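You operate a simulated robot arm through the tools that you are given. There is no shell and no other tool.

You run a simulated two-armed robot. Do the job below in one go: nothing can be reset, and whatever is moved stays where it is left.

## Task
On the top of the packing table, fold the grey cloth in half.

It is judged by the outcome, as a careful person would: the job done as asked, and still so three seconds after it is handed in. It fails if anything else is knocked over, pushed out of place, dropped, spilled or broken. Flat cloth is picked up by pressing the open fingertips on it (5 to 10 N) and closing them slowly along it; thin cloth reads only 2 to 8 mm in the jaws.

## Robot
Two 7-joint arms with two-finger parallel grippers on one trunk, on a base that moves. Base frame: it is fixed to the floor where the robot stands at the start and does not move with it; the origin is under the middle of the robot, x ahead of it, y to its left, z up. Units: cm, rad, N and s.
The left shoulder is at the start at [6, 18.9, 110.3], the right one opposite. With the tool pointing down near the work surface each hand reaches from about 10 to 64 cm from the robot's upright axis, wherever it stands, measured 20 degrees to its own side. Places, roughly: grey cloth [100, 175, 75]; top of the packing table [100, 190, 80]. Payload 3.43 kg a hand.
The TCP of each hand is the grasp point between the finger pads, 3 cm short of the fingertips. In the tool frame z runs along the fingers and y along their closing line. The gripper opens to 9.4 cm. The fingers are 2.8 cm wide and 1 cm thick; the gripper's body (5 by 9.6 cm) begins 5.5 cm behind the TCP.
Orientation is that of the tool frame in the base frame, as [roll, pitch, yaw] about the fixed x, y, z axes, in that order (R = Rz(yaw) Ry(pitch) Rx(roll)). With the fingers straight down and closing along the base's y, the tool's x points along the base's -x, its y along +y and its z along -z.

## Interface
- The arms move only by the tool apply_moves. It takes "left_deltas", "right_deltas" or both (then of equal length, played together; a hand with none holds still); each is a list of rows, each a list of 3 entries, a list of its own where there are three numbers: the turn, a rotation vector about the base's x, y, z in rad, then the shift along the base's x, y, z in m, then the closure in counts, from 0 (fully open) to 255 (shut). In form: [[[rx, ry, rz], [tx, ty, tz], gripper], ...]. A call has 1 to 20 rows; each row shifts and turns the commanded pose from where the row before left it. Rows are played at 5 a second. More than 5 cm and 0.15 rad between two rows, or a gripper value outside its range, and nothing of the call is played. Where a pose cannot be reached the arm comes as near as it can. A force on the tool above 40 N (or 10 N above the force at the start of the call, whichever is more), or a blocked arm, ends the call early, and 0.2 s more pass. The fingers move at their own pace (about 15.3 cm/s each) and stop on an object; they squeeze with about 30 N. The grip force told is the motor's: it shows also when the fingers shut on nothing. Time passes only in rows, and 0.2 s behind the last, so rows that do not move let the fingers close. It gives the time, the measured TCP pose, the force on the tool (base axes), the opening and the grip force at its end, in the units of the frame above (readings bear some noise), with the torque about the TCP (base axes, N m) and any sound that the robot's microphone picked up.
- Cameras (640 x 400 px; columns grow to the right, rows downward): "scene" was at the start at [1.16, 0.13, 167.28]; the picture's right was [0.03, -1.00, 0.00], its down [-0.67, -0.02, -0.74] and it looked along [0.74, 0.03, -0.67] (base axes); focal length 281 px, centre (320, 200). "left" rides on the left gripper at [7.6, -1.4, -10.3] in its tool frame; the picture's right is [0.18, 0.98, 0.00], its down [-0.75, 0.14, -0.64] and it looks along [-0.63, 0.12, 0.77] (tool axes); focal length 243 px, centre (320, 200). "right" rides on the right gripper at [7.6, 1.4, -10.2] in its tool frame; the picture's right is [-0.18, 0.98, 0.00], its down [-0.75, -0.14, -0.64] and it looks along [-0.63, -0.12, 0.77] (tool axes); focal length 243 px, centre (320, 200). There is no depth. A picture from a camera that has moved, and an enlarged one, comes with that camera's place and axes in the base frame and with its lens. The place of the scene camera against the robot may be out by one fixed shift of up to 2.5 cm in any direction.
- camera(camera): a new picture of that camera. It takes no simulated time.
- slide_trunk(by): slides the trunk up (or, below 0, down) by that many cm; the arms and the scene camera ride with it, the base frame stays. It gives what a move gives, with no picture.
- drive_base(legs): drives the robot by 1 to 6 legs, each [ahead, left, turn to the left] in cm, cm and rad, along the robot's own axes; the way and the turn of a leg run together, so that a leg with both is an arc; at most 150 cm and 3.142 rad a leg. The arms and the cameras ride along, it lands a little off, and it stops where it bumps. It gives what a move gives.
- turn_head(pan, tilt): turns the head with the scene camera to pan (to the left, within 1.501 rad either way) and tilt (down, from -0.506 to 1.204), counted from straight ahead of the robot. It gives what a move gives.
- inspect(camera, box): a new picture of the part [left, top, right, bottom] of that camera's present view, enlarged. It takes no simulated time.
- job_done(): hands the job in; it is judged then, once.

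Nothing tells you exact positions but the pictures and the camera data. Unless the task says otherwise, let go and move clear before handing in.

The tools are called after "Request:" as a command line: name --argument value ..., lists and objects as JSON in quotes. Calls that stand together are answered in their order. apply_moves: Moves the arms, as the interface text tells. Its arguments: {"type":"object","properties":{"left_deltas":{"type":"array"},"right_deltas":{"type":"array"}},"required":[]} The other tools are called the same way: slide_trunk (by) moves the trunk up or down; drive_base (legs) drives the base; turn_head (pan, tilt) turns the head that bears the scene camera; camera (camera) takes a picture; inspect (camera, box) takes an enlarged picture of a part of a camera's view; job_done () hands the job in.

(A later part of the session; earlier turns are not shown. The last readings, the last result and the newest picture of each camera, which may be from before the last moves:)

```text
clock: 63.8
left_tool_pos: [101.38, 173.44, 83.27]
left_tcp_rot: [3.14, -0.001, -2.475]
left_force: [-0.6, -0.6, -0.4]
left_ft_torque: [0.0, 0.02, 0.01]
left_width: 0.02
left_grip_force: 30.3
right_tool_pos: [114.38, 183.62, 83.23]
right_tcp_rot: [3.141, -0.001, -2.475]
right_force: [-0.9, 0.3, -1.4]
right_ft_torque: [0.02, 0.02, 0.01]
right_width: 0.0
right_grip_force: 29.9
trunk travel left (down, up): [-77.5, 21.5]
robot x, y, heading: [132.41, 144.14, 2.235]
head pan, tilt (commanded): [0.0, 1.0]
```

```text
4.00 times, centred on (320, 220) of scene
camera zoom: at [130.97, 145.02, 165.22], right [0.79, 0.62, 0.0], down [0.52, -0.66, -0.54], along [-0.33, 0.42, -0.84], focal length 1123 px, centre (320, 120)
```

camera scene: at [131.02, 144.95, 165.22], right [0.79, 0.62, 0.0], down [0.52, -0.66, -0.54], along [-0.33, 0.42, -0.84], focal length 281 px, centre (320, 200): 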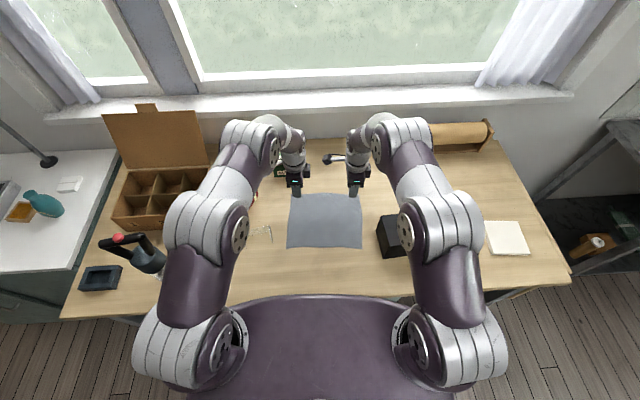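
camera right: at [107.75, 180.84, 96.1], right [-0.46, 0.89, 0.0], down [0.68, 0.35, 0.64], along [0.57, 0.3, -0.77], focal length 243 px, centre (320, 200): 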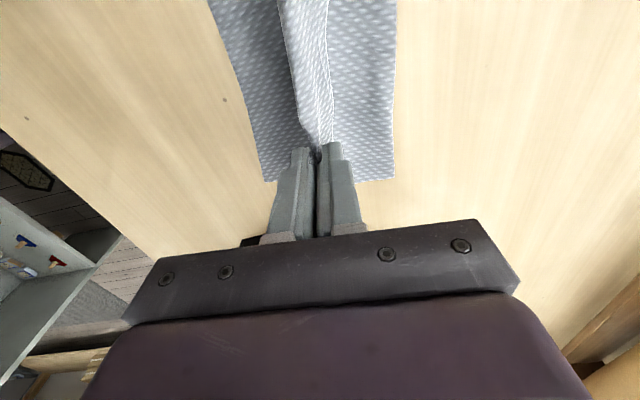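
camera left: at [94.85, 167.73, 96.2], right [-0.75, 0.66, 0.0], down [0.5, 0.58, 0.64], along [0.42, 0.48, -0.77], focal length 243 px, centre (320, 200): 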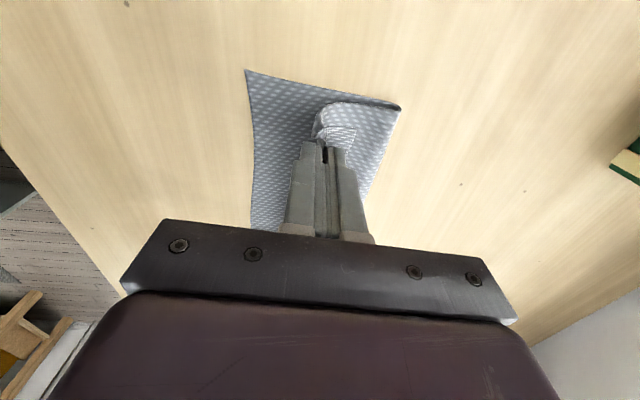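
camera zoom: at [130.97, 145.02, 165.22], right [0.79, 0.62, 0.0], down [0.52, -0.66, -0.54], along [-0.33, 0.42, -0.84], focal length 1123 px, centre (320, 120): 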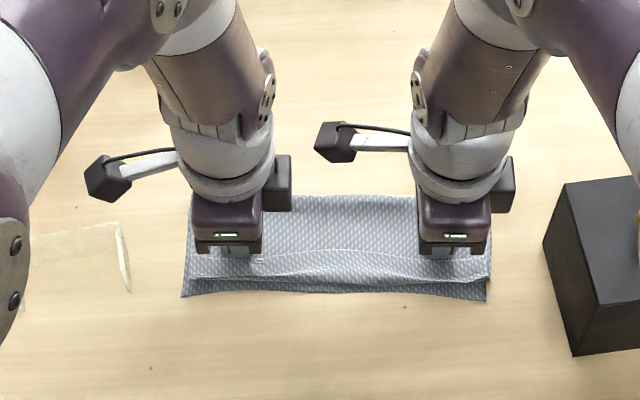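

The hem edge is now being caught and pushed toward the near side. I continue pushing.

Request:
apply_moves --left_deltas '[[[0, 0, 0], [0.003, -0.004, 0], 255], [[0, 0, 0], [0.003, -0.004, 0], 255], [[0, 0, 0], [0.003, -0.004, 0], 255], [[0, 0, 0], [0, 0, 0], 255]]' --right_deltas '[[[0, 0, 0], [0.003, -0.004, 0], 255], [[0, 0, 0], [0.003, -0.004, 0], 255], [[0, 0, 0], [0.003, -0.004, 0], 255], [[0, 0, 0], [0, 0, 0], 255]]'

Request:
inspect --camera "left" --box '[160, 40, 440, 215]'

Request:
inspect --camera "right" --box '[160, 40, 440, 215]'

Request:
inspect --camera "scene" --box '[240, 170, 400, 270]'

```text
clock: 64.8
left_tool_pos: [102.24, 172.36, 83.35]
left_tcp_rot: [-3.141, 0.0, -2.475]
left_force: [0.3, 0.3, -0.3]
left_ft_torque: [0.03, 0.01, 0.0]
left_width: 0.0
left_grip_force: 30.2
right_tool_pos: [115.18, 182.35, 83.27]
right_tcp_rot: [3.142, 0.0, -2.474]
right_force: [0.0, -0.5, 0.1]
right_ft_torque: [0.01, 0.01, 0.02]
right_width: 0.0
right_grip_force: 29.9
trunk travel left (down, up): [-77.5, 21.5]
robot x, y, heading: [132.81, 144.16, 2.236]
head pan, tilt (commanded): [0.0, 1.0]
```

```text
2.29 times, centred on (300, 128) of left
camera zoom: at [97.07, 166.42, 93.63], right [-0.75, 0.66, 0.0], down [0.5, 0.58, 0.64], along [0.42, 0.48, -0.77], focal length 555 px, centre (366, 366)
```

zoom: 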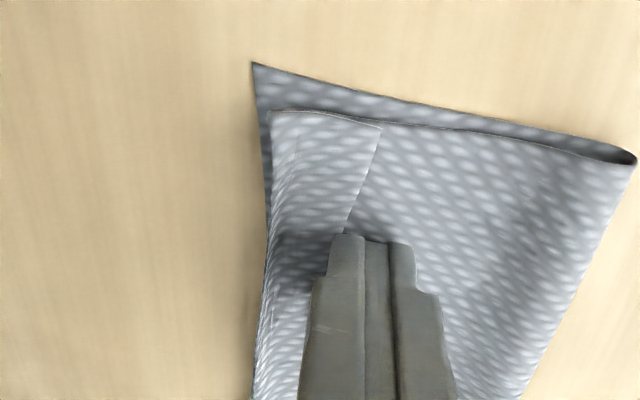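

```text
2.29 times, centred on (300, 128) of right
camera zoom: at [108.22, 178.75, 93.53], right [-0.46, 0.89, 0.0], down [0.68, 0.35, 0.64], along [0.57, 0.3, -0.77], focal length 555 px, centre (366, 366)
```

zoom: 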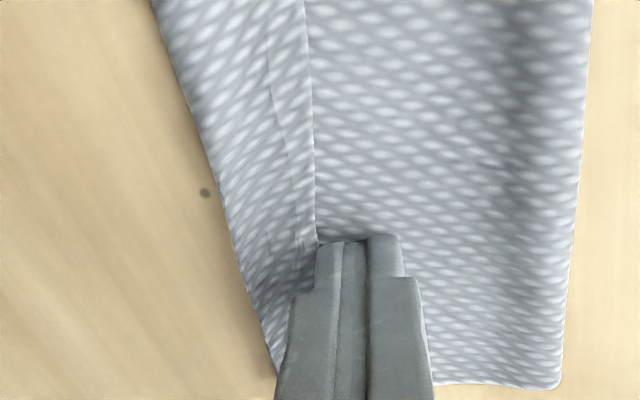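

```text
4.00 times, centred on (320, 220) of scene
camera zoom: at [130.98, 145.01, 165.22], right [0.79, 0.62, 0.0], down [0.52, -0.66, -0.54], along [-0.33, 0.42, -0.84], focal length 1123 px, centre (320, 120)
```

zoom: 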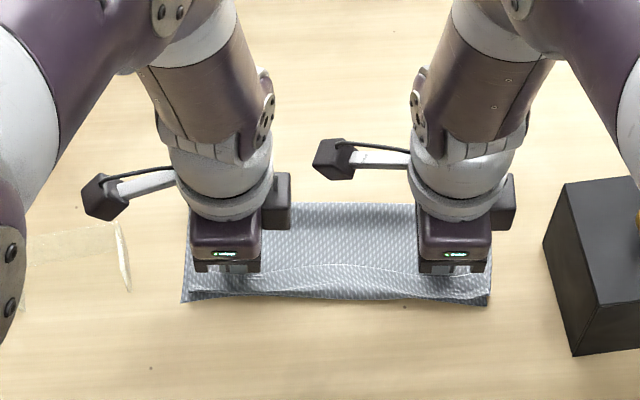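

Pushing drags the whole cloth instead of flipping the hem, so I need to pin the top layer while pushing. I'll lift and look at the state first.

Request:
apply_moves --left_deltas '[[[0, 0, 0], [-0.0012, 0.0016, 0.01], 255], [[0, 0, 0], [0, 0, 0.03], 255], [[0, 0, 0], [-0.018, 0.024, 0.03], 255], [[0, 0, 0], [-0.018, 0.024, 0.02], 255], [[0, 0, 0], [0, 0, 0], 255]]' --right_deltas '[[[0, 0, 0], [-0.0012, 0.0016, 0.01], 255], [[0, 0, 0], [0, 0, 0.03], 255], [[0, 0, 0], [-0.018, 0.024, 0.03], 255], [[0, 0, 0], [-0.018, 0.024, 0.02], 255], [[0, 0, 0], [0, 0, 0], 255]]'

Request:
inspect --camera "scene" --box '[240, 170, 400, 270]'

Request:
camera --camera "left"

Request:
camera --camera "right"

```text
clock: 66.0
left_tool_pos: [98.55, 177.07, 92.25]
left_tcp_rot: [3.141, -0.001, -2.474]
left_force: [-0.6, -0.2, -0.4]
left_ft_torque: [0.0, 0.0, 0.0]
left_width: 0.0
left_grip_force: 29.9
right_tool_pos: [111.53, 187.22, 92.3]
right_tcp_rot: [3.14, 0.0, -2.477]
right_force: [-0.1, -0.4, 0.0]
right_ft_torque: [-0.01, -0.01, 0.0]
right_width: 0.0
right_grip_force: 29.2
trunk travel left (down, up): [-77.5, 21.5]
robot x, y, heading: [132.84, 144.36, 2.235]
head pan, tilt (commanded): [0.0, 1.0]
```

```text
4.00 times, centred on (320, 220) of scene
camera zoom: at [131.07, 144.89, 165.22], right [0.79, 0.62, 0.0], down [0.52, -0.66, -0.54], along [-0.33, 0.42, -0.84], focal length 1123 px, centre (320, 120)
```

zoom: 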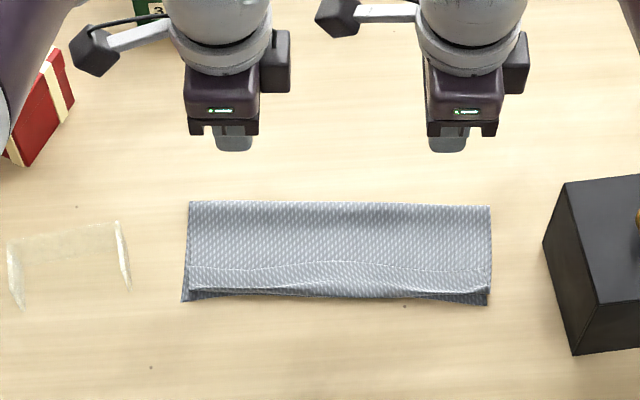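

```text
taken
camera left: at [93.33, 171.32, 102.65], right [-0.75, 0.66, 0.0], down [0.51, 0.58, 0.64], along [0.42, 0.48, -0.77], focal length 243 px, centre (320, 200)
```

left: 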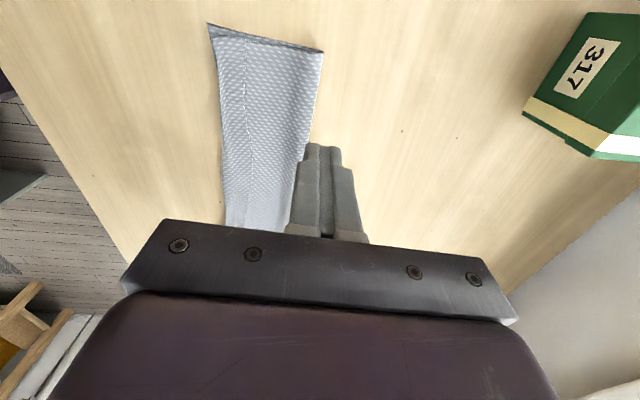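

```text
taken
camera right: at [104.62, 183.62, 102.61], right [-0.46, 0.89, 0.0], down [0.68, 0.35, 0.64], along [0.57, 0.3, -0.77], focal length 243 px, centre (320, 200)
```

right: 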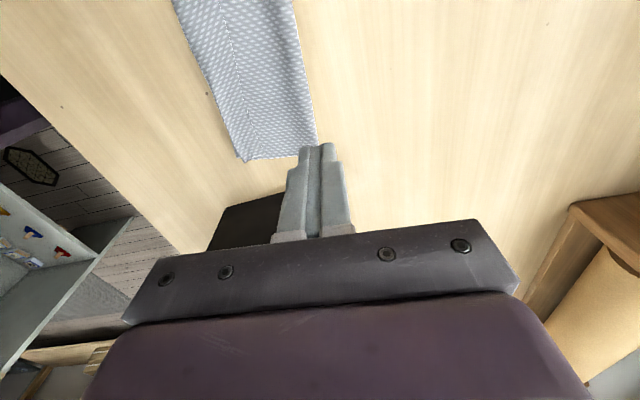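

Now I see the hem is about 2.3–3 cm wide, with its crease almost on the near edge. I'll enlarge the wrist views to locate the hem edge precisely.

Request:
inspect --camera "right" --box '[150, 0, 350, 170]'

Request:
inspect --camera "left" --box '[190, 10, 350, 240]'

```text
2.35 times, centred on (250, 85) of right
camera zoom: at [104.62, 183.62, 102.61], right [-0.46, 0.89, 0.0], down [0.68, 0.35, 0.64], along [0.57, 0.3, -0.77], focal length 571 px, centre (485, 471)
```

zoom: 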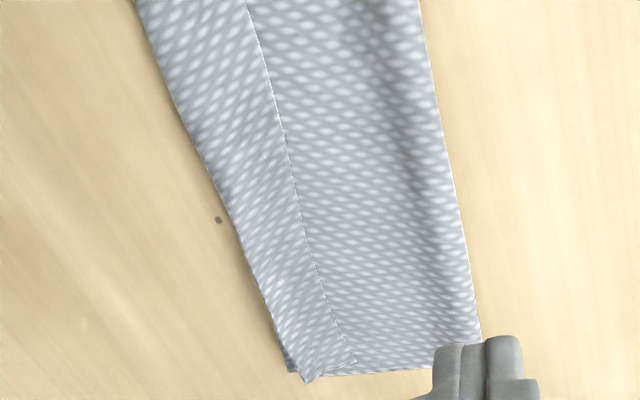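

```text
1.74 times, centred on (270, 125) of left
camera zoom: at [93.33, 171.32, 102.65], right [-0.75, 0.66, 0.0], down [0.51, 0.58, 0.64], along [0.42, 0.48, -0.77], focal length 422 px, centre (407, 330)
```

zoom: 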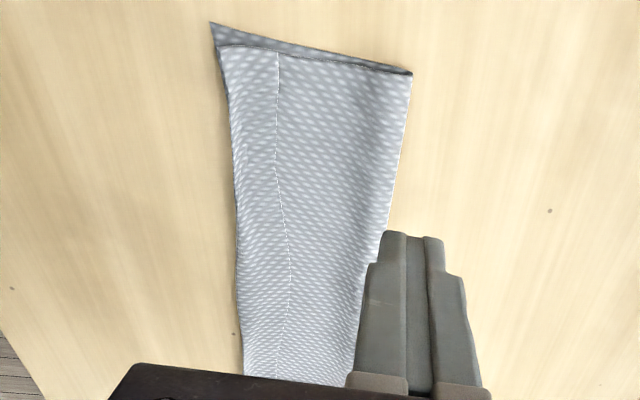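

Hem free edge lies at about v ≈ 4 cm from the cloth's original near line along the whole width. Plan: press closed fingertips just behind the hem edge and then open them: the near finger will push the hem forward while the far finger pins the top layer. First I position over it.

Request:
apply_moves --left_deltas '[[[0, 0, 0], [0.0146, -0.0198, 0], 255], [[0, 0, 0], [0.0146, -0.0199, 0], 255], [[0, 0, 0], [0, 0, -0.03], 255], [[0, 0, 0], [0, 0, -0.03], 255], [[0, 0, 0], [0, 0, -0.02], 255], [[0, 0, 0], [0, 0, -0.005], 255], [[0, 0, 0], [0, 0, 0], 255]]' --right_deltas '[[[0, 0, 0], [0.015, -0.0202, 0], 255], [[0, 0, 0], [0.0151, -0.0203, 0], 255], [[0, 0, 0], [0, 0, -0.03], 255], [[0, 0, 0], [0, 0, -0.03], 255], [[0, 0, 0], [0, 0, -0.02], 255], [[0, 0, 0], [0, 0, -0.005], 255], [[0, 0, 0], [0, 0, 0], 255]]'

Request:
inspect --camera "left" --box '[160, 40, 440, 215]'

Request:
inspect --camera "right" --box '[160, 40, 440, 215]'

```text
clock: 67.6
left_tool_pos: [101.42, 173.28, 83.71]
left_tcp_rot: [3.141, 0.0, -2.476]
left_force: [0.1, -0.6, -0.2]
left_ft_torque: [0.0, 0.04, -0.02]
left_width: 0.0
left_grip_force: 30.0
right_tool_pos: [114.59, 183.21, 83.96]
right_tcp_rot: [-3.141, 0.0, -2.474]
right_force: [-1.0, 1.2, -0.8]
right_ft_torque: [0.02, -0.03, 0.0]
right_width: 0.0
right_grip_force: 29.7
trunk travel left (down, up): [-77.5, 21.5]
robot x, y, heading: [133.05, 144.31, 2.24]
head pan, tilt (commanded): [0.0, 1.0]
```

```text
2.29 times, centred on (300, 128) of left
camera zoom: at [96.27, 167.4, 94.16], right [-0.75, 0.66, 0.0], down [0.5, 0.58, 0.64], along [0.42, 0.48, -0.77], focal length 555 px, centre (366, 366)
```

zoom: 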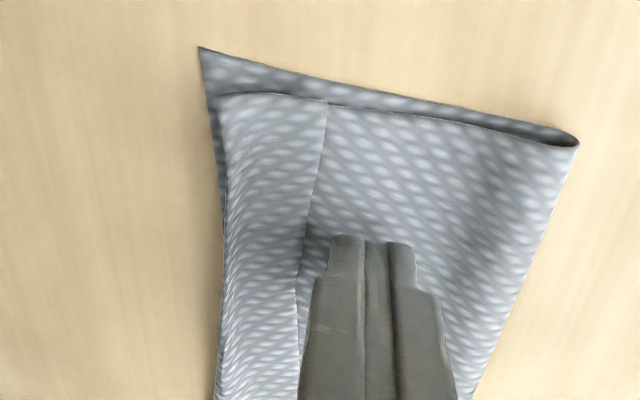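

```text
2.29 times, centred on (300, 128) of right
camera zoom: at [107.57, 179.62, 94.04], right [-0.46, 0.89, 0.0], down [0.68, 0.35, 0.64], along [0.57, 0.3, -0.77], focal length 555 px, centre (366, 366)
```

zoom: 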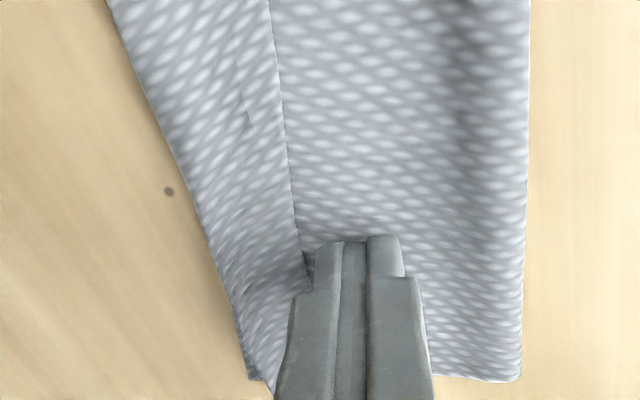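

Well placed just behind the hem edge. Lowering to press the top layer.

Request:
apply_moves --left_deltas '[[[0, 0, 0], [0, 0, -0.002], 255], [[0, 0, 0], [0, 0, -0.002], 255], [[0, 0, 0], [0, 0, -0.0015], 255], [[0, 0, 0], [0, 0, -0.001], 255], [[0, 0, 0], [0, 0, 0], 255]]' --right_deltas '[[[0, 0, 0], [0, 0, -0.002], 255], [[0, 0, 0], [0, 0, -0.002], 255], [[0, 0, 0], [0, 0, -0.0015], 255], [[0, 0, 0], [0, 0, -0.001], 255], [[0, 0, 0], [0, 0, 0], 255]]'

```text
clock: 68.8
left_tool_pos: [101.45, 173.31, 83.08]
left_tcp_rot: [3.141, 0.001, -2.476]
left_force: [-1.6, 0.2, 4.1]
left_ft_torque: [-0.05, 0.01, 0.03]
left_width: 0.0
left_grip_force: 29.5
right_tool_pos: [114.42, 183.26, 83.14]
right_tcp_rot: [-3.141, 0.0, -2.476]
right_force: [0.1, 0.8, 0.7]
right_ft_torque: [0.02, 0.05, 0.03]
right_width: 0.0
right_grip_force: 29.6
trunk travel left (down, up): [-77.5, 21.5]
robot x, y, heading: [132.62, 144.34, 2.238]
head pan, tilt (commanded): [0.0, 1.0]
```

Left presses 4 N; I'll add 0.5 mm on the right and start opening both grippers slowly.

Request:
apply_moves --left_deltas '[[[0, 0, 0], [0, 0, 0], 255], [[0, 0, 0], [0, 0, 0], 245], [[0, 0, 0], [0, 0, 0], 235], [[0, 0, 0], [0, 0, 0], 225], [[0, 0, 0], [0, 0, 0], 215], [[0, 0, 0], [0, 0, 0], 205], [[0, 0, 0], [0, 0, 0], 195], [[0, 0, 0], [0, 0, 0], 185]]' --right_deltas '[[[0, 0, 0], [0, 0, -0.0005], 255], [[0, 0, 0], [0, 0, 0], 245], [[0, 0, 0], [0, 0, 0], 235], [[0, 0, 0], [0, 0, 0], 225], [[0, 0, 0], [0, 0, 0], 215], [[0, 0, 0], [0, 0, 0], 205], [[0, 0, 0], [0, 0, 0], 195], [[0, 0, 0], [0, 0, 0], 185]]'

Request:
inspect --camera "left" --box '[160, 40, 440, 215]'

Request:
inspect --camera "right" --box '[160, 40, 440, 215]'

Request:
inspect --camera "scene" --box '[240, 170, 400, 270]'

```text
clock: 70.6
left_tool_pos: [101.49, 173.17, 83.2]
left_tcp_rot: [-3.141, 0.0, -2.476]
left_force: [-0.6, 0.1, 4.8]
left_ft_torque: [0.0, 0.01, 0.01]
left_width: 2.38
left_grip_force: 0.2
right_tool_pos: [114.42, 183.22, 83.09]
right_tcp_rot: [3.141, 0.001, -2.474]
right_force: [-0.8, -0.1, 3.7]
right_ft_torque: [0.01, 0.01, 0.0]
right_width: 2.42
right_grip_force: 0.0
trunk travel left (down, up): [-77.5, 21.5]
robot x, y, heading: [132.66, 144.24, 2.238]
head pan, tilt (commanded): [0.0, 1.0]
```

```text
2.29 times, centred on (300, 128) of left
camera zoom: at [96.27, 167.38, 93.51], right [-0.75, 0.66, 0.0], down [0.51, 0.58, 0.64], along [0.42, 0.48, -0.77], focal length 555 px, centre (366, 366)
```

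zoom: 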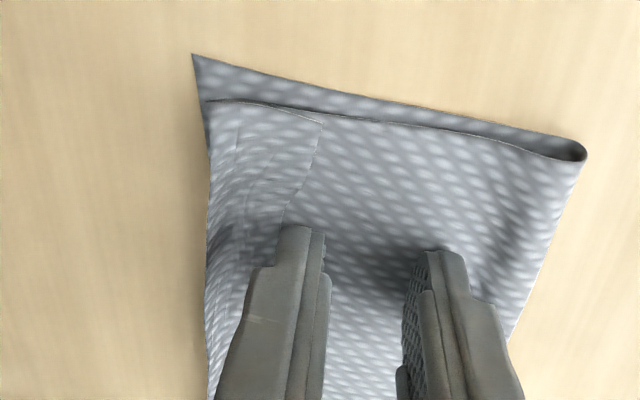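

```text
2.29 times, centred on (300, 128) of right
camera zoom: at [107.54, 179.65, 93.38], right [-0.46, 0.89, 0.0], down [0.68, 0.35, 0.64], along [0.57, 0.3, -0.77], focal length 555 px, centre (366, 366)
```

zoom: 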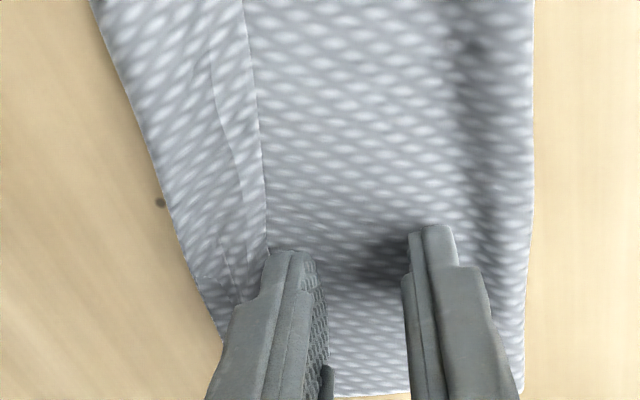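

```text
4.00 times, centred on (320, 220) of scene
camera zoom: at [131.04, 144.93, 165.22], right [0.79, 0.62, 0.0], down [0.52, -0.66, -0.54], along [-0.33, 0.42, -0.84], focal length 1123 px, centre (320, 120)
```

zoom: 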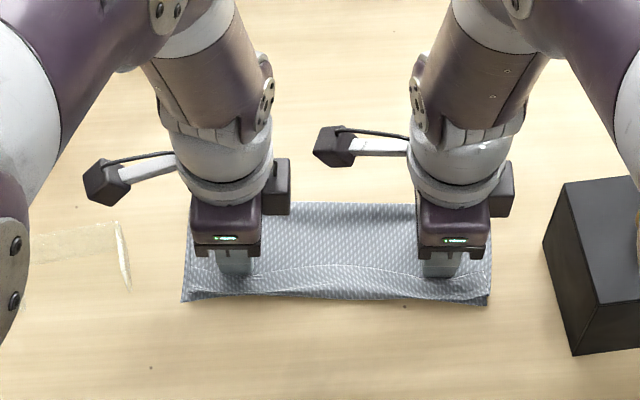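

It works: the near fingers are pushing the hem forward while the far fingers hold the layer. I continue opening.

Request:
apply_moves --left_deltas '[[[0, 0, 0], [0, 0, 0], 175], [[0, 0, 0], [0, 0, 0], 165], [[0, 0, 0], [0, 0, 0], 155], [[0, 0, 0], [0, 0, 0], 145], [[0, 0, 0], [0, 0, 0], 135], [[0, 0, 0], [0, 0, 0], 125], [[0, 0, 0], [0, 0, 0], 115], [[0, 0, 0], [0, 0, 0], 105]]' --right_deltas '[[[0, 0, 0], [0, 0, 0], 175], [[0, 0, 0], [0, 0, 0], 165], [[0, 0, 0], [0, 0, 0], 155], [[0, 0, 0], [0, 0, 0], 145], [[0, 0, 0], [0, 0, 0], 135], [[0, 0, 0], [0, 0, 0], 125], [[0, 0, 0], [0, 0, 0], 115], [[0, 0, 0], [0, 0, 0], 105]]'

Request:
inspect --camera "left" --box '[160, 40, 440, 215]'

Request:
inspect --camera "right" --box '[160, 40, 440, 215]'

Request:
inspect --camera "scene" --box '[240, 170, 400, 270]'

```text
clock: 72.4
left_tool_pos: [101.47, 173.19, 83.19]
left_tcp_rot: [3.142, -0.001, -2.475]
left_force: [-0.2, 2.2, 4.9]
left_ft_torque: [-0.04, -0.04, 0.07]
left_width: 5.35
left_grip_force: 0.0
right_tool_pos: [114.57, 183.19, 83.25]
right_tcp_rot: [3.14, 0.0, -2.476]
right_force: [-0.2, -1.9, 8.5]
right_ft_torque: [-0.11, -0.04, 0.0]
right_width: 4.97
right_grip_force: 0.0
trunk travel left (down, up): [-77.5, 21.5]
robot x, y, heading: [132.53, 144.37, 2.234]
head pan, tilt (commanded): [0.0, 1.0]
```

```text
2.29 times, centred on (300, 128) of left
camera zoom: at [96.28, 167.34, 93.52], right [-0.75, 0.66, 0.0], down [0.51, 0.58, 0.64], along [0.42, 0.48, -0.77], focal length 555 px, centre (366, 366)
```

zoom: 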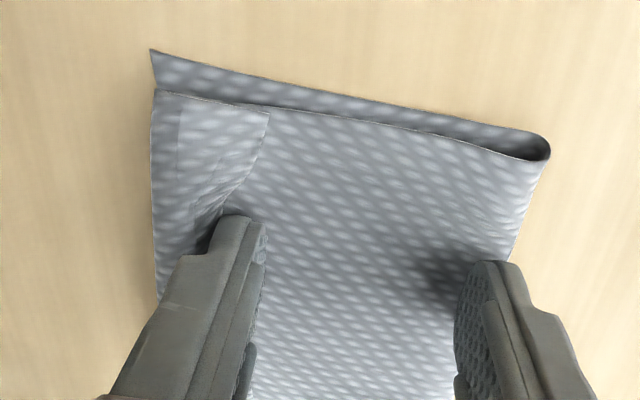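

```text
2.29 times, centred on (300, 128) of right
camera zoom: at [107.56, 179.61, 93.38], right [-0.46, 0.89, 0.0], down [0.68, 0.35, 0.64], along [0.57, 0.3, -0.77], focal length 555 px, centre (366, 366)
```

zoom: 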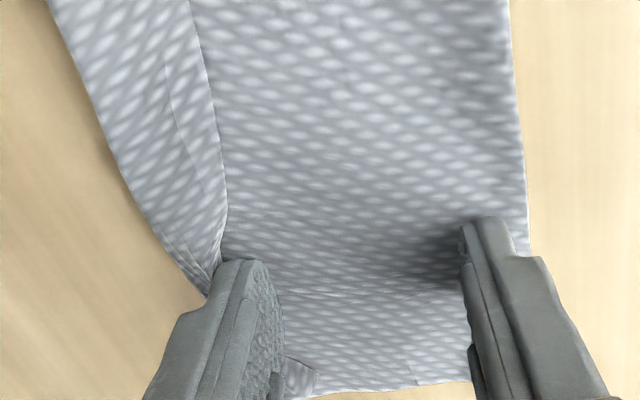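

```text
4.00 times, centred on (320, 220) of scene
camera zoom: at [131.07, 144.88, 165.22], right [0.79, 0.62, 0.0], down [0.52, -0.66, -0.54], along [-0.33, 0.42, -0.84], focal length 1123 px, centre (320, 120)
```

zoom: 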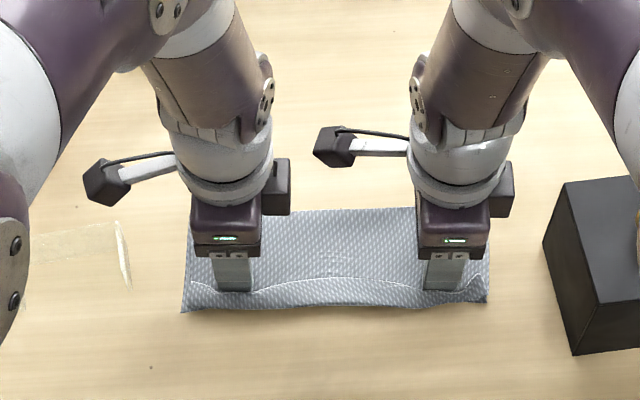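

The hem keeps moving forward relative to the top layer. I continue to full opening.

Request:
apply_moves --left_deltas '[[[0, 0, 0], [0, 0, 0], 95], [[0, 0, 0], [0, 0, 0], 85], [[0, 0, 0], [0, 0, 0], 75], [[0, 0, 0], [0, 0, 0], 65], [[0, 0, 0], [0, 0, 0], 55], [[0, 0, 0], [0, 0, 0], 45]]' --right_deltas '[[[0, 0, 0], [0, 0, 0], 95], [[0, 0, 0], [0, 0, 0], 85], [[0, 0, 0], [0, 0, 0], 75], [[0, 0, 0], [0, 0, 0], 65], [[0, 0, 0], [0, 0, 0], 55], [[0, 0, 0], [0, 0, 0], 45]]'

Request:
inspect --camera "left" --box '[160, 40, 440, 215]'

Request:
inspect --camera "right" --box '[160, 40, 440, 215]'

Request:
inspect --camera "scene" --box '[240, 170, 400, 270]'

```text
clock: 73.8
left_tool_pos: [101.35, 173.22, 83.12]
left_tcp_rot: [3.14, -0.001, -2.475]
left_force: [-0.5, 1.0, 6.4]
left_ft_torque: [-0.22, -0.16, 0.01]
left_width: 7.63
left_grip_force: 0.1
right_tool_pos: [114.59, 183.27, 83.15]
right_tcp_rot: [3.139, 0.001, -2.475]
right_force: [-1.5, 1.4, 7.1]
right_ft_torque: [-0.2, -0.13, -0.04]
right_width: 7.62
right_grip_force: 0.1
trunk travel left (down, up): [-77.5, 21.5]
robot x, y, heading: [132.71, 144.41, 2.239]
head pan, tilt (commanded): [0.0, 1.0]
```

```text
2.29 times, centred on (300, 128) of left
camera zoom: at [96.25, 167.38, 93.51], right [-0.75, 0.66, 0.0], down [0.51, 0.58, 0.64], along [0.42, 0.48, -0.77], focal length 555 px, centre (366, 366)
```

zoom: 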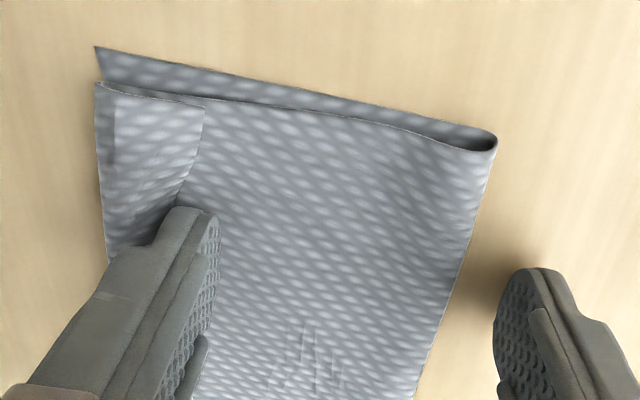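

```text
2.29 times, centred on (300, 128) of right
camera zoom: at [107.51, 179.67, 93.39], right [-0.46, 0.89, 0.0], down [0.68, 0.35, 0.64], along [0.57, 0.3, -0.77], focal length 555 px, centre (366, 366)
```

zoom: 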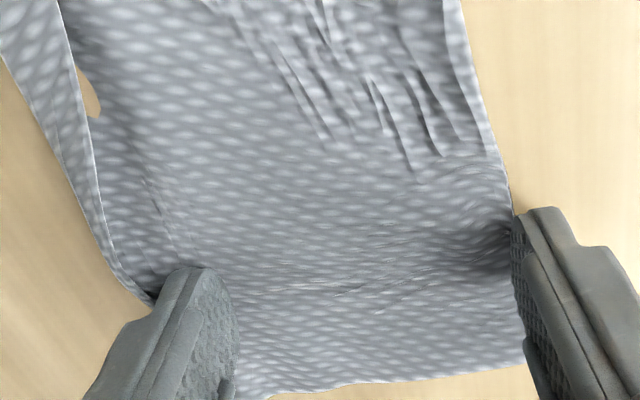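

```text
4.00 times, centred on (320, 220) of scene
camera zoom: at [131.02, 144.94, 165.22], right [0.79, 0.62, 0.0], down [0.52, -0.66, -0.54], along [-0.33, 0.42, -0.84], focal length 1123 px, centre (320, 120)
```

zoom: 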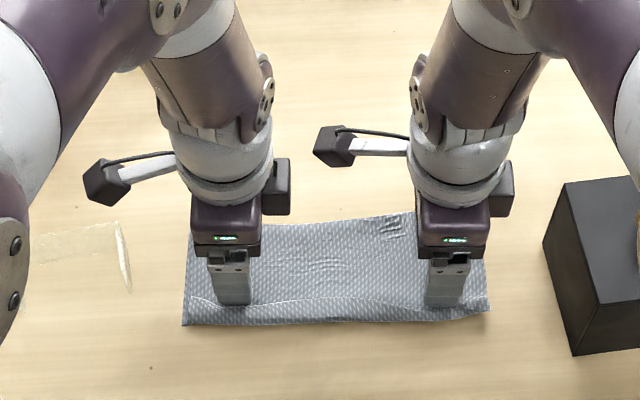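

The left far finger slid off the fold, so the left side got dragged nearer. I'll finish opening the right hand only, then lift and look at the result.

Request:
apply_moves --right_deltas '[[[0, 0, 0], [0, 0, 0], 35], [[0, 0, 0], [0, 0, 0], 25], [[0, 0, 0], [0, 0, 0], 15], [[0, 0, 0], [0, 0, 0], 5], [[0, 0, 0], [0, 0, 0], 0]]'

Request:
inspect --camera "right" --box '[160, 40, 440, 215]'

Request:
apply_moves --left_deltas '[[[0, 0, 0], [0, 0, 0.01], 45], [[0, 0, 0], [0, 0, 0.02], 45], [[0, 0, 0], [0, 0, 0.03], 100], [[0, 0, 0], [-0.018, 0.024, 0.02], 200], [[0, 0, 0], [-0.018, 0.024, 0], 200], [[0, 0, 0], [0, 0, 0], 200]]' --right_deltas '[[[0, 0, 0], [0, 0, 0.01], 0], [[0, 0, 0], [0, 0, 0.02], 0], [[0, 0, 0], [0, 0, 0.03], 100], [[0, 0, 0], [-0.018, 0.024, 0.02], 200], [[0, 0, 0], [-0.018, 0.024, 0], 200], [[0, 0, 0], [0, 0, 0], 200]]'

Request:
inspect --camera "scene" --box '[240, 170, 400, 270]'

Request:
camera --camera "left"

Request:
camera --camera "right"

```text
clock: 75.0
left_tool_pos: [101.34, 173.16, 83.13]
left_tcp_rot: [-3.142, 0.0, -2.474]
left_force: [-0.8, 1.0, 8.1]
left_ft_torque: [-0.22, -0.17, 0.02]
left_width: 7.63
left_grip_force: 0.1
right_tool_pos: [114.43, 183.27, 83.07]
right_tcp_rot: [-3.14, -0.001, -2.475]
right_force: [-1.2, 1.4, 8.4]
right_ft_torque: [-0.35, -0.18, 0.02]
right_width: 9.28
right_grip_force: 0.0
trunk travel left (down, up): [-77.5, 21.5]
robot x, y, heading: [133.11, 144.26, 2.236]
head pan, tilt (commanded): [0.0, 1.0]
```

```text
2.29 times, centred on (300, 128) of right
camera zoom: at [107.53, 179.65, 93.38], right [-0.46, 0.89, 0.0], down [0.68, 0.35, 0.64], along [0.57, 0.3, -0.77], focal length 555 px, centre (366, 366)
```

zoom: 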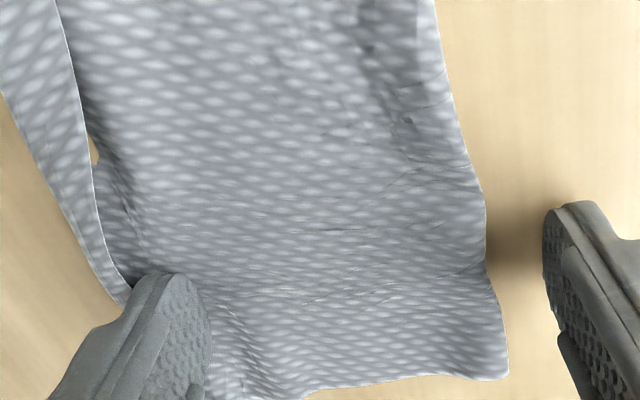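

```text
clock: 76.4
left_tool_pos: [97.92, 177.94, 91.35]
left_tcp_rot: [-3.141, -0.001, -2.475]
left_force: [0.3, -0.1, 0.1]
left_ft_torque: [0.03, 0.01, -0.01]
left_width: 2.04
left_grip_force: 0.1
right_tool_pos: [110.85, 188.01, 91.19]
right_tcp_rot: [3.139, 0.0, -2.477]
right_force: [0.4, 0.0, 0.4]
right_ft_torque: [0.01, -0.02, 0.02]
right_width: 2.02
right_grip_force: 0.0
trunk travel left (down, up): [-77.5, 21.5]
robot x, y, heading: [132.74, 144.63, 2.234]
head pan, tilt (commanded): [0.0, 1.0]
```

```text
4.00 times, centred on (320, 220) of scene
camera zoom: at [131.11, 144.83, 165.22], right [0.79, 0.62, 0.0], down [0.52, -0.66, -0.54], along [-0.33, 0.43, -0.84], focal length 1123 px, centre (320, 120)
```

zoom: 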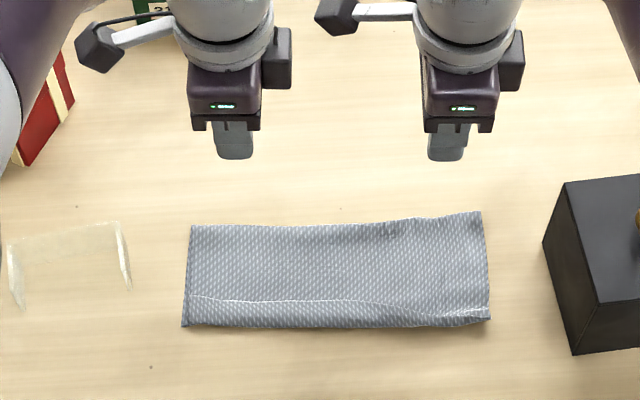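

```text
taken
camera left: at [92.76, 172.11, 101.64], right [-0.75, 0.66, 0.0], down [0.51, 0.58, 0.64], along [0.42, 0.48, -0.77], focal length 243 px, centre (320, 200)
```

left: 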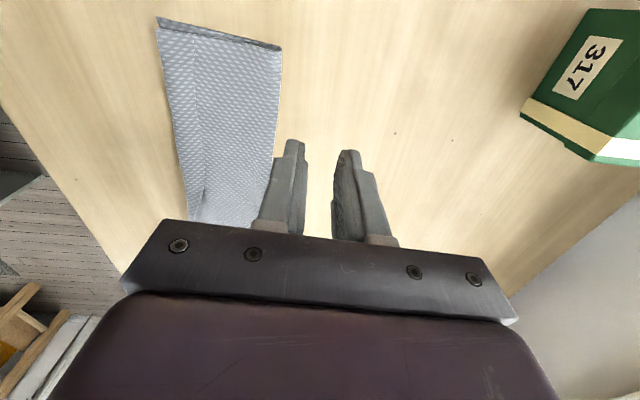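

```text
taken
camera right: at [103.96, 184.38, 101.44], right [-0.46, 0.89, 0.0], down [0.68, 0.35, 0.64], along [0.57, 0.3, -0.77], focal length 243 px, centre (320, 200)
```

right: 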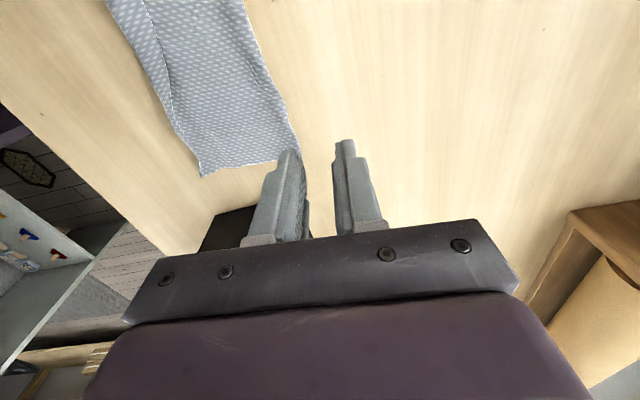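

The right half of the hem has nearly unrolled; the left half still has about 2.5 cm turned back. Let me enlarge.

Request:
inspect --camera "right" --box '[80, 0, 320, 180]'

Request:
inspect --camera "left" --box '[140, 0, 320, 230]'

Request:
inspect --camera "scene" --box '[275, 215, 375, 260]'

```text
2.22 times, centred on (200, 90) of right
camera zoom: at [103.96, 184.38, 101.44], right [-0.46, 0.89, 0.0], down [0.68, 0.35, 0.64], along [0.57, 0.3, -0.77], focal length 539 px, centre (587, 444)
```

zoom: 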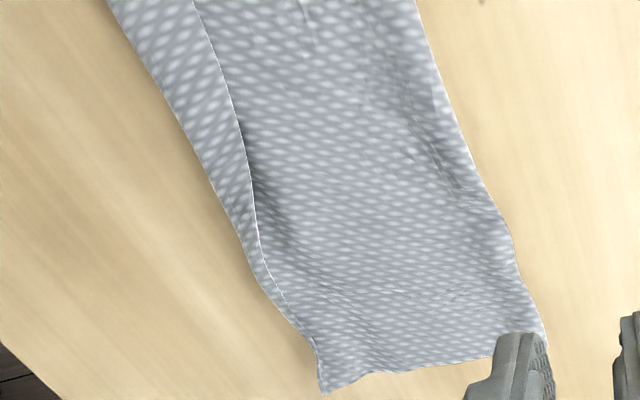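

```text
1.74 times, centred on (230, 115) of left
camera zoom: at [92.76, 172.11, 101.64], right [-0.75, 0.66, 0.0], down [0.51, 0.58, 0.64], along [0.42, 0.48, -0.77], focal length 422 px, centre (476, 348)
```

zoom: 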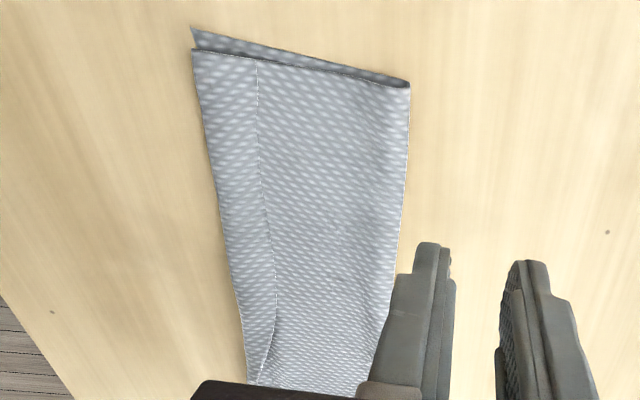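

```text
6.40 times, centred on (325, 238) of scene
camera zoom: at [131.11, 144.83, 165.22], right [0.79, 0.62, 0.0], down [0.52, -0.66, -0.54], along [-0.33, 0.43, -0.84], focal length 1796 px, centre (288, -40)
```

zoom: 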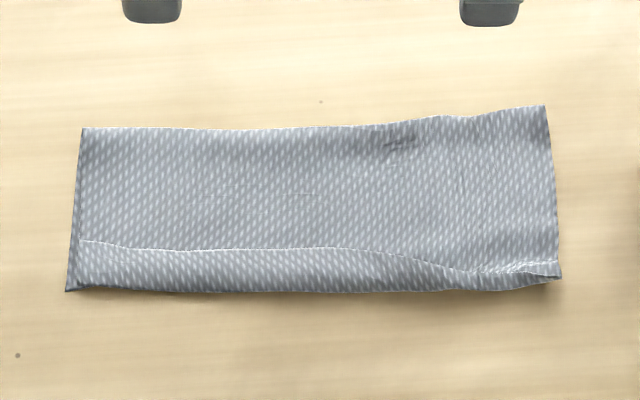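

The right side now has only ~0.8 cm hem left, the left still 2.5 cm. I'll repeat on the left with the far finger truly fixed: open while moving the hand toward the near side so only the near finger travels, with the right hand pinning the cloth on the right.

Request:
apply_moves --left_deltas '[[[0, 0, 0], [0.0266, -0.0357, 0], 255], [[0, 0, 0], [0.0266, -0.0357, 0], 255], [[0, 0, 0], [0, 0, -0.03], 255], [[0, 0, 0], [0, 0, -0.03], 255], [[0, 0, 0], [0, 0, -0.013], 255], [[0, 0, 0], [0, 0, 0], 255]]' --right_deltas '[[[0, 0, 0], [0.0187, -0.0287, 0], 255], [[0, 0, 0], [0.0188, -0.0287, 0], 255], [[0, 0, 0], [0, 0, -0.03], 255], [[0, 0, 0], [0, 0, -0.03], 255], [[0, 0, 0], [0, 0, -0.013], 255], [[0, 0, 0], [0, 0, 0], 255]]'

Request:
inspect --camera "left" --box '[160, 40, 440, 215]'

Request:
inspect --camera "right" --box '[160, 40, 440, 215]'

```text
clock: 77.8
left_tool_pos: [103.1, 170.96, 83.74]
left_tcp_rot: [3.141, 0.0, -2.476]
left_force: [-0.4, 0.5, 0.1]
left_ft_torque: [0.02, 0.02, 0.0]
left_width: 0.02
left_grip_force: 30.3
right_tool_pos: [114.64, 182.39, 83.77]
right_tcp_rot: [3.141, -0.001, -2.475]
right_force: [0.5, -0.5, 1.0]
right_ft_torque: [0.0, 0.02, -0.05]
right_width: 0.01
right_grip_force: 30.3
trunk travel left (down, up): [-77.5, 21.5]
robot x, y, heading: [132.62, 144.31, 2.24]
head pan, tilt (commanded): [0.0, 1.0]
```

```text
2.29 times, centred on (300, 128) of left
camera zoom: at [97.98, 165.06, 94.2], right [-0.75, 0.66, 0.0], down [0.5, 0.58, 0.64], along [0.42, 0.48, -0.77], focal length 555 px, centre (366, 366)
```

zoom: 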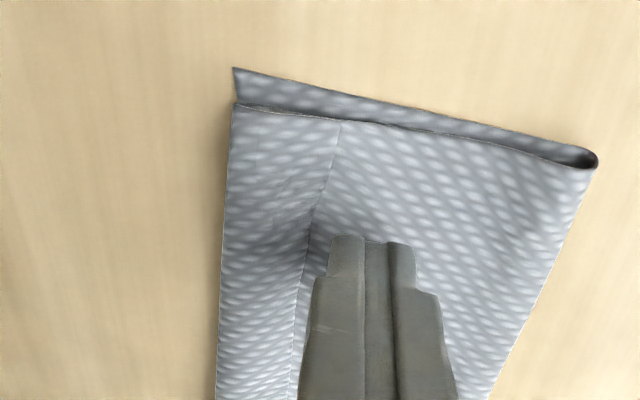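

```text
2.29 times, centred on (300, 128) of right
camera zoom: at [107.66, 178.76, 94.0], right [-0.46, 0.89, 0.0], down [0.68, 0.35, 0.64], along [0.57, 0.3, -0.77], focal length 555 px, centre (366, 366)
```

zoom: 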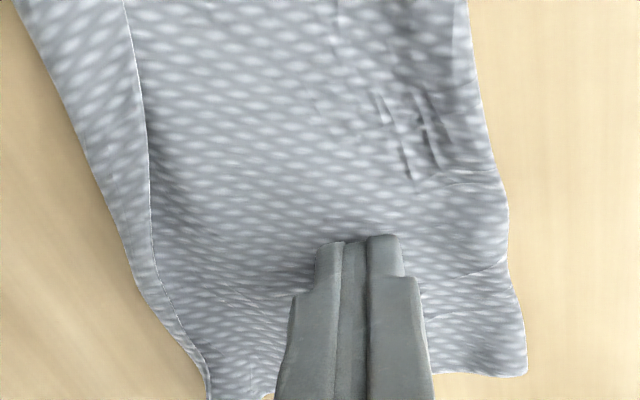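

Both are in place. Lowering to press.

Request:
apply_moves --left_deltas '[[[0, 0, 0], [0, 0, -0.003], 255], [[0, 0, 0], [0, 0, -0.002], 255], [[0, 0, 0], [0, 0, -0.0015], 255], [[0, 0, 0], [0, 0, 0], 255]]' --right_deltas '[[[0, 0, 0], [0, 0, -0.003], 255], [[0, 0, 0], [0, 0, -0.002], 255], [[0, 0, 0], [0, 0, -0.002], 255], [[0, 0, 0], [0, 0, 0], 255]]'

```text
clock: 78.8
left_tool_pos: [103.18, 170.85, 83.27]
left_tcp_rot: [3.141, -0.001, -2.475]
left_force: [0.3, -1.0, 0.1]
left_ft_torque: [-0.01, 0.02, 0.0]
left_width: 0.0
left_grip_force: 30.3
right_tool_pos: [114.64, 182.32, 83.14]
right_tcp_rot: [3.141, 0.0, -2.474]
right_force: [0.6, 0.7, 3.6]
right_ft_torque: [0.01, -0.03, -0.01]
right_width: 0.0
right_grip_force: 29.7
trunk travel left (down, up): [-77.5, 21.5]
robot x, y, heading: [132.94, 144.19, 2.234]
head pan, tilt (commanded): [0.0, 1.0]
```

Request:
apply_moves --left_deltas '[[[0, 0, 0], [0, 0, -0.001], 255], [[0, 0, 0], [0, 0, -0.0005], 255], [[0, 0, 0], [0, 0, 0], 255]]' --right_deltas '[[[0, 0, 0], [0, 0, -0.0004], 255], [[0, 0, 0], [0, 0, 0], 255], [[0, 0, 0], [0, 0, 0], 255]]'

```text
clock: 79.6
left_tool_pos: [103.12, 170.83, 83.21]
left_tcp_rot: [3.14, -0.001, -2.474]
left_force: [-1.1, -2.6, 15.2]
left_ft_torque: [-0.09, 0.03, 0.04]
left_width: 0.01
left_grip_force: 30.2
right_tool_pos: [114.64, 182.22, 83.12]
right_tcp_rot: [3.14, -0.001, -2.475]
right_force: [-0.2, 1.2, 6.4]
right_ft_torque: [0.06, 0.06, 0.0]
right_width: 0.0
right_grip_force: 29.8
trunk travel left (down, up): [-77.5, 21.5]
robot x, y, heading: [133.2, 143.91, 2.24]
head pan, tilt (commanded): [0.0, 1.0]
```

Left shows 15 N, so I ease 0.6 mm, then open while shifting the hand toward the near side (far finger stationary).

Request:
apply_moves --left_deltas '[[[0, 0, 0], [0, 0, 0.0006], 255], [[0, 0, 0], [0.0011, -0.0015, 0], 245], [[0, 0, 0], [0.0011, -0.0015, 0], 235], [[0, 0, 0], [0.0011, -0.0015, 0], 225], [[0, 0, 0], [0.0011, -0.0015, 0], 215], [[0, 0, 0], [0.0011, -0.0015, 0], 205], [[0, 0, 0], [0.0011, -0.0015, 0], 195], [[0, 0, 0], [0.0011, -0.0015, 0], 185]]'

Request:
inspect --camera "left" --box '[160, 40, 440, 215]'

Request:
inspect --camera "scene" --box '[260, 200, 380, 275]'

```text
clock: 81.4
left_tool_pos: [103.87, 169.81, 83.1]
left_tcp_rot: [3.141, 0.001, -2.475]
left_force: [0.1, 1.6, 6.3]
left_ft_torque: [0.02, -0.02, 0.0]
left_width: 2.33
left_grip_force: 0.0
right_tool_pos: [114.64, 182.26, 83.25]
right_tcp_rot: [3.139, -0.001, -2.476]
right_force: [-1.5, 1.0, 18.9]
right_ft_torque: [-0.01, -0.03, 0.0]
right_width: 0.0
right_grip_force: 29.6
trunk travel left (down, up): [-77.5, 21.5]
robot x, y, heading: [132.7, 144.4, 2.241]
head pan, tilt (commanded): [0.0, 1.0]
```

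```text
2.29 times, centred on (300, 128) of left
camera zoom: at [98.83, 163.92, 93.51], right [-0.75, 0.66, 0.0], down [0.51, 0.58, 0.64], along [0.42, 0.48, -0.77], focal length 555 px, centre (366, 366)
```

zoom: 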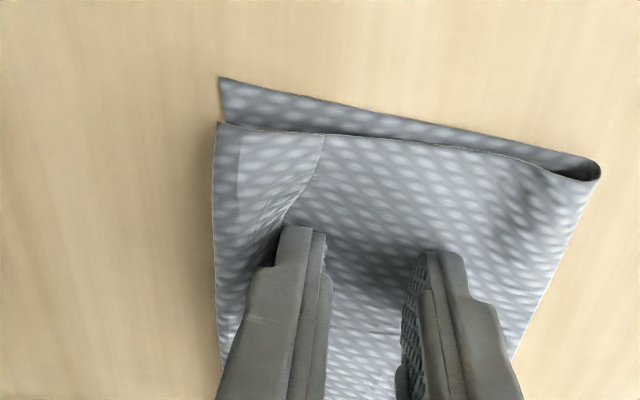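

```text
5.33 times, centred on (320, 238) of scene
camera zoom: at [131.09, 144.84, 165.23], right [0.79, 0.62, 0.0], down [0.52, -0.66, -0.54], along [-0.33, 0.43, -0.84], focal length 1497 px, centre (320, 0)
```

zoom: 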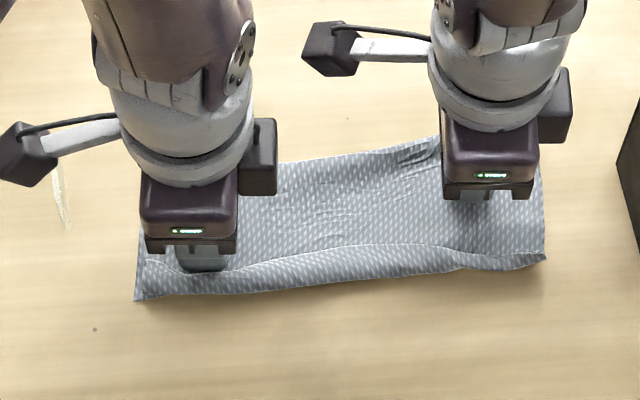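

The near finger's friction drags the cloth along. I'll tilt the left hand slightly so the far finger bears the load and the near finger only catches the hem, then continue.

Request:
apply_moves --left_deltas '[[[-0.016, -0.0122, 0], [0, 0, 0], 185], [[-0.016, -0.0122, 0], [0, 0, 0.0003], 185], [[0, 0, 0], [0, 0, 0], 185]]' --right_deltas '[[[0, 0, 0], [0, 0, 0.0006], 255], [[0, 0, 0], [0, 0, 0], 255], [[0, 0, 0], [0, 0, 0], 255]]'

Request:
inspect --camera "left" --box '[160, 40, 440, 215]'

```text
clock: 82.2
left_tool_pos: [104.01, 169.77, 83.24]
left_tcp_rot: [-3.104, 0.0, -2.474]
left_force: [-0.7, -2.7, 18.6]
left_ft_torque: [0.22, 0.31, 0.09]
left_width: 2.51
left_grip_force: 0.0
right_tool_pos: [114.72, 182.09, 83.23]
right_tcp_rot: [-3.142, -0.002, -2.475]
right_force: [-1.1, 1.0, 3.4]
right_ft_torque: [0.0, 0.06, 0.0]
right_width: 0.0
right_grip_force: 30.1
trunk travel left (down, up): [-77.5, 21.5]
robot x, y, heading: [132.68, 144.28, 2.241]
head pan, tilt (commanded): [0.0, 1.0]
```

```text
2.29 times, centred on (300, 128) of left
camera zoom: at [98.57, 164.27, 93.62], right [-0.75, 0.66, -0.04], down [0.49, 0.6, 0.64], along [0.44, 0.46, -0.77], focal length 555 px, centre (366, 366)
```

zoom: 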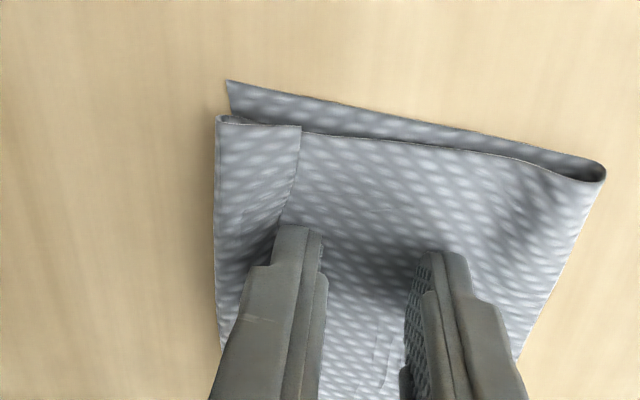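

Far finger now carries the load (18 N, a bit high). I ease slightly and continue opening with the far finger held in place.

Request:
apply_moves --left_deltas '[[[0, 0, 0], [0, 0, 0.0005], 185], [[0, 0, 0], [0.0011, -0.0015, 0.0001], 175], [[0, 0, 0], [0.0011, -0.0015, 0.0001], 165], [[0, 0, 0], [0.0011, -0.0015, 0.0001], 155], [[0, 0, 0], [0.0011, -0.0015, 0.0001], 145], [[0, 0, 0], [0.0011, -0.0015, 0.0001], 135], [[0, 0, 0], [0.0011, -0.0015, 0.0001], 125]]'

Request:
inspect --camera "left" --box '[160, 40, 440, 215]'

Request:
inspect --camera "scene" --box '[260, 200, 380, 275]'

```text
clock: 83.8
left_tool_pos: [104.67, 168.93, 83.25]
left_tcp_rot: [-3.103, 0.0, -2.473]
left_force: [0.8, 1.5, 8.3]
left_ft_torque: [0.27, 0.13, -0.07]
left_width: 4.78
left_grip_force: 0.1
right_tool_pos: [114.7, 182.39, 83.24]
right_tcp_rot: [-3.14, 0.0, -2.474]
right_force: [0.2, -1.0, 3.7]
right_ft_torque: [-0.03, -0.04, 0.02]
right_width: 0.01
right_grip_force: 29.5
trunk travel left (down, up): [-77.5, 21.5]
robot x, y, heading: [132.42, 144.43, 2.242]
head pan, tilt (commanded): [0.0, 1.0]
```

```text
2.29 times, centred on (300, 128) of left
camera zoom: at [99.19, 163.41, 93.68], right [-0.75, 0.66, -0.04], down [0.49, 0.6, 0.64], along [0.44, 0.46, -0.77], focal length 555 px, centre (366, 366)
```

zoom: 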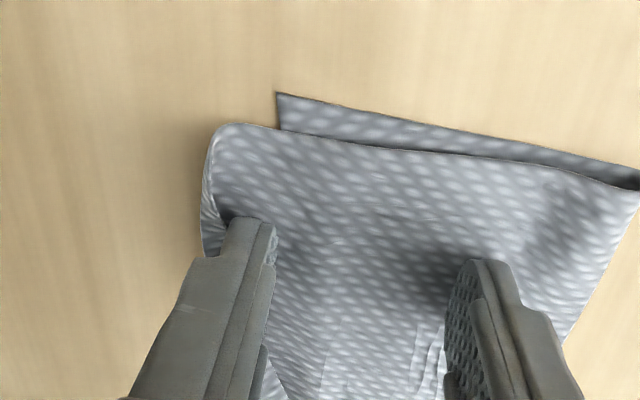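

```text
5.33 times, centred on (320, 238) of scene
camera zoom: at [131.1, 144.91, 165.22], right [0.79, 0.62, 0.0], down [0.52, -0.66, -0.54], along [-0.33, 0.42, -0.84], focal length 1497 px, centre (320, 0)
```

zoom: 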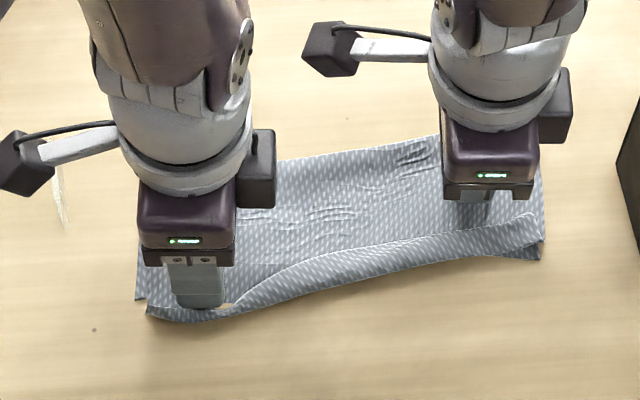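

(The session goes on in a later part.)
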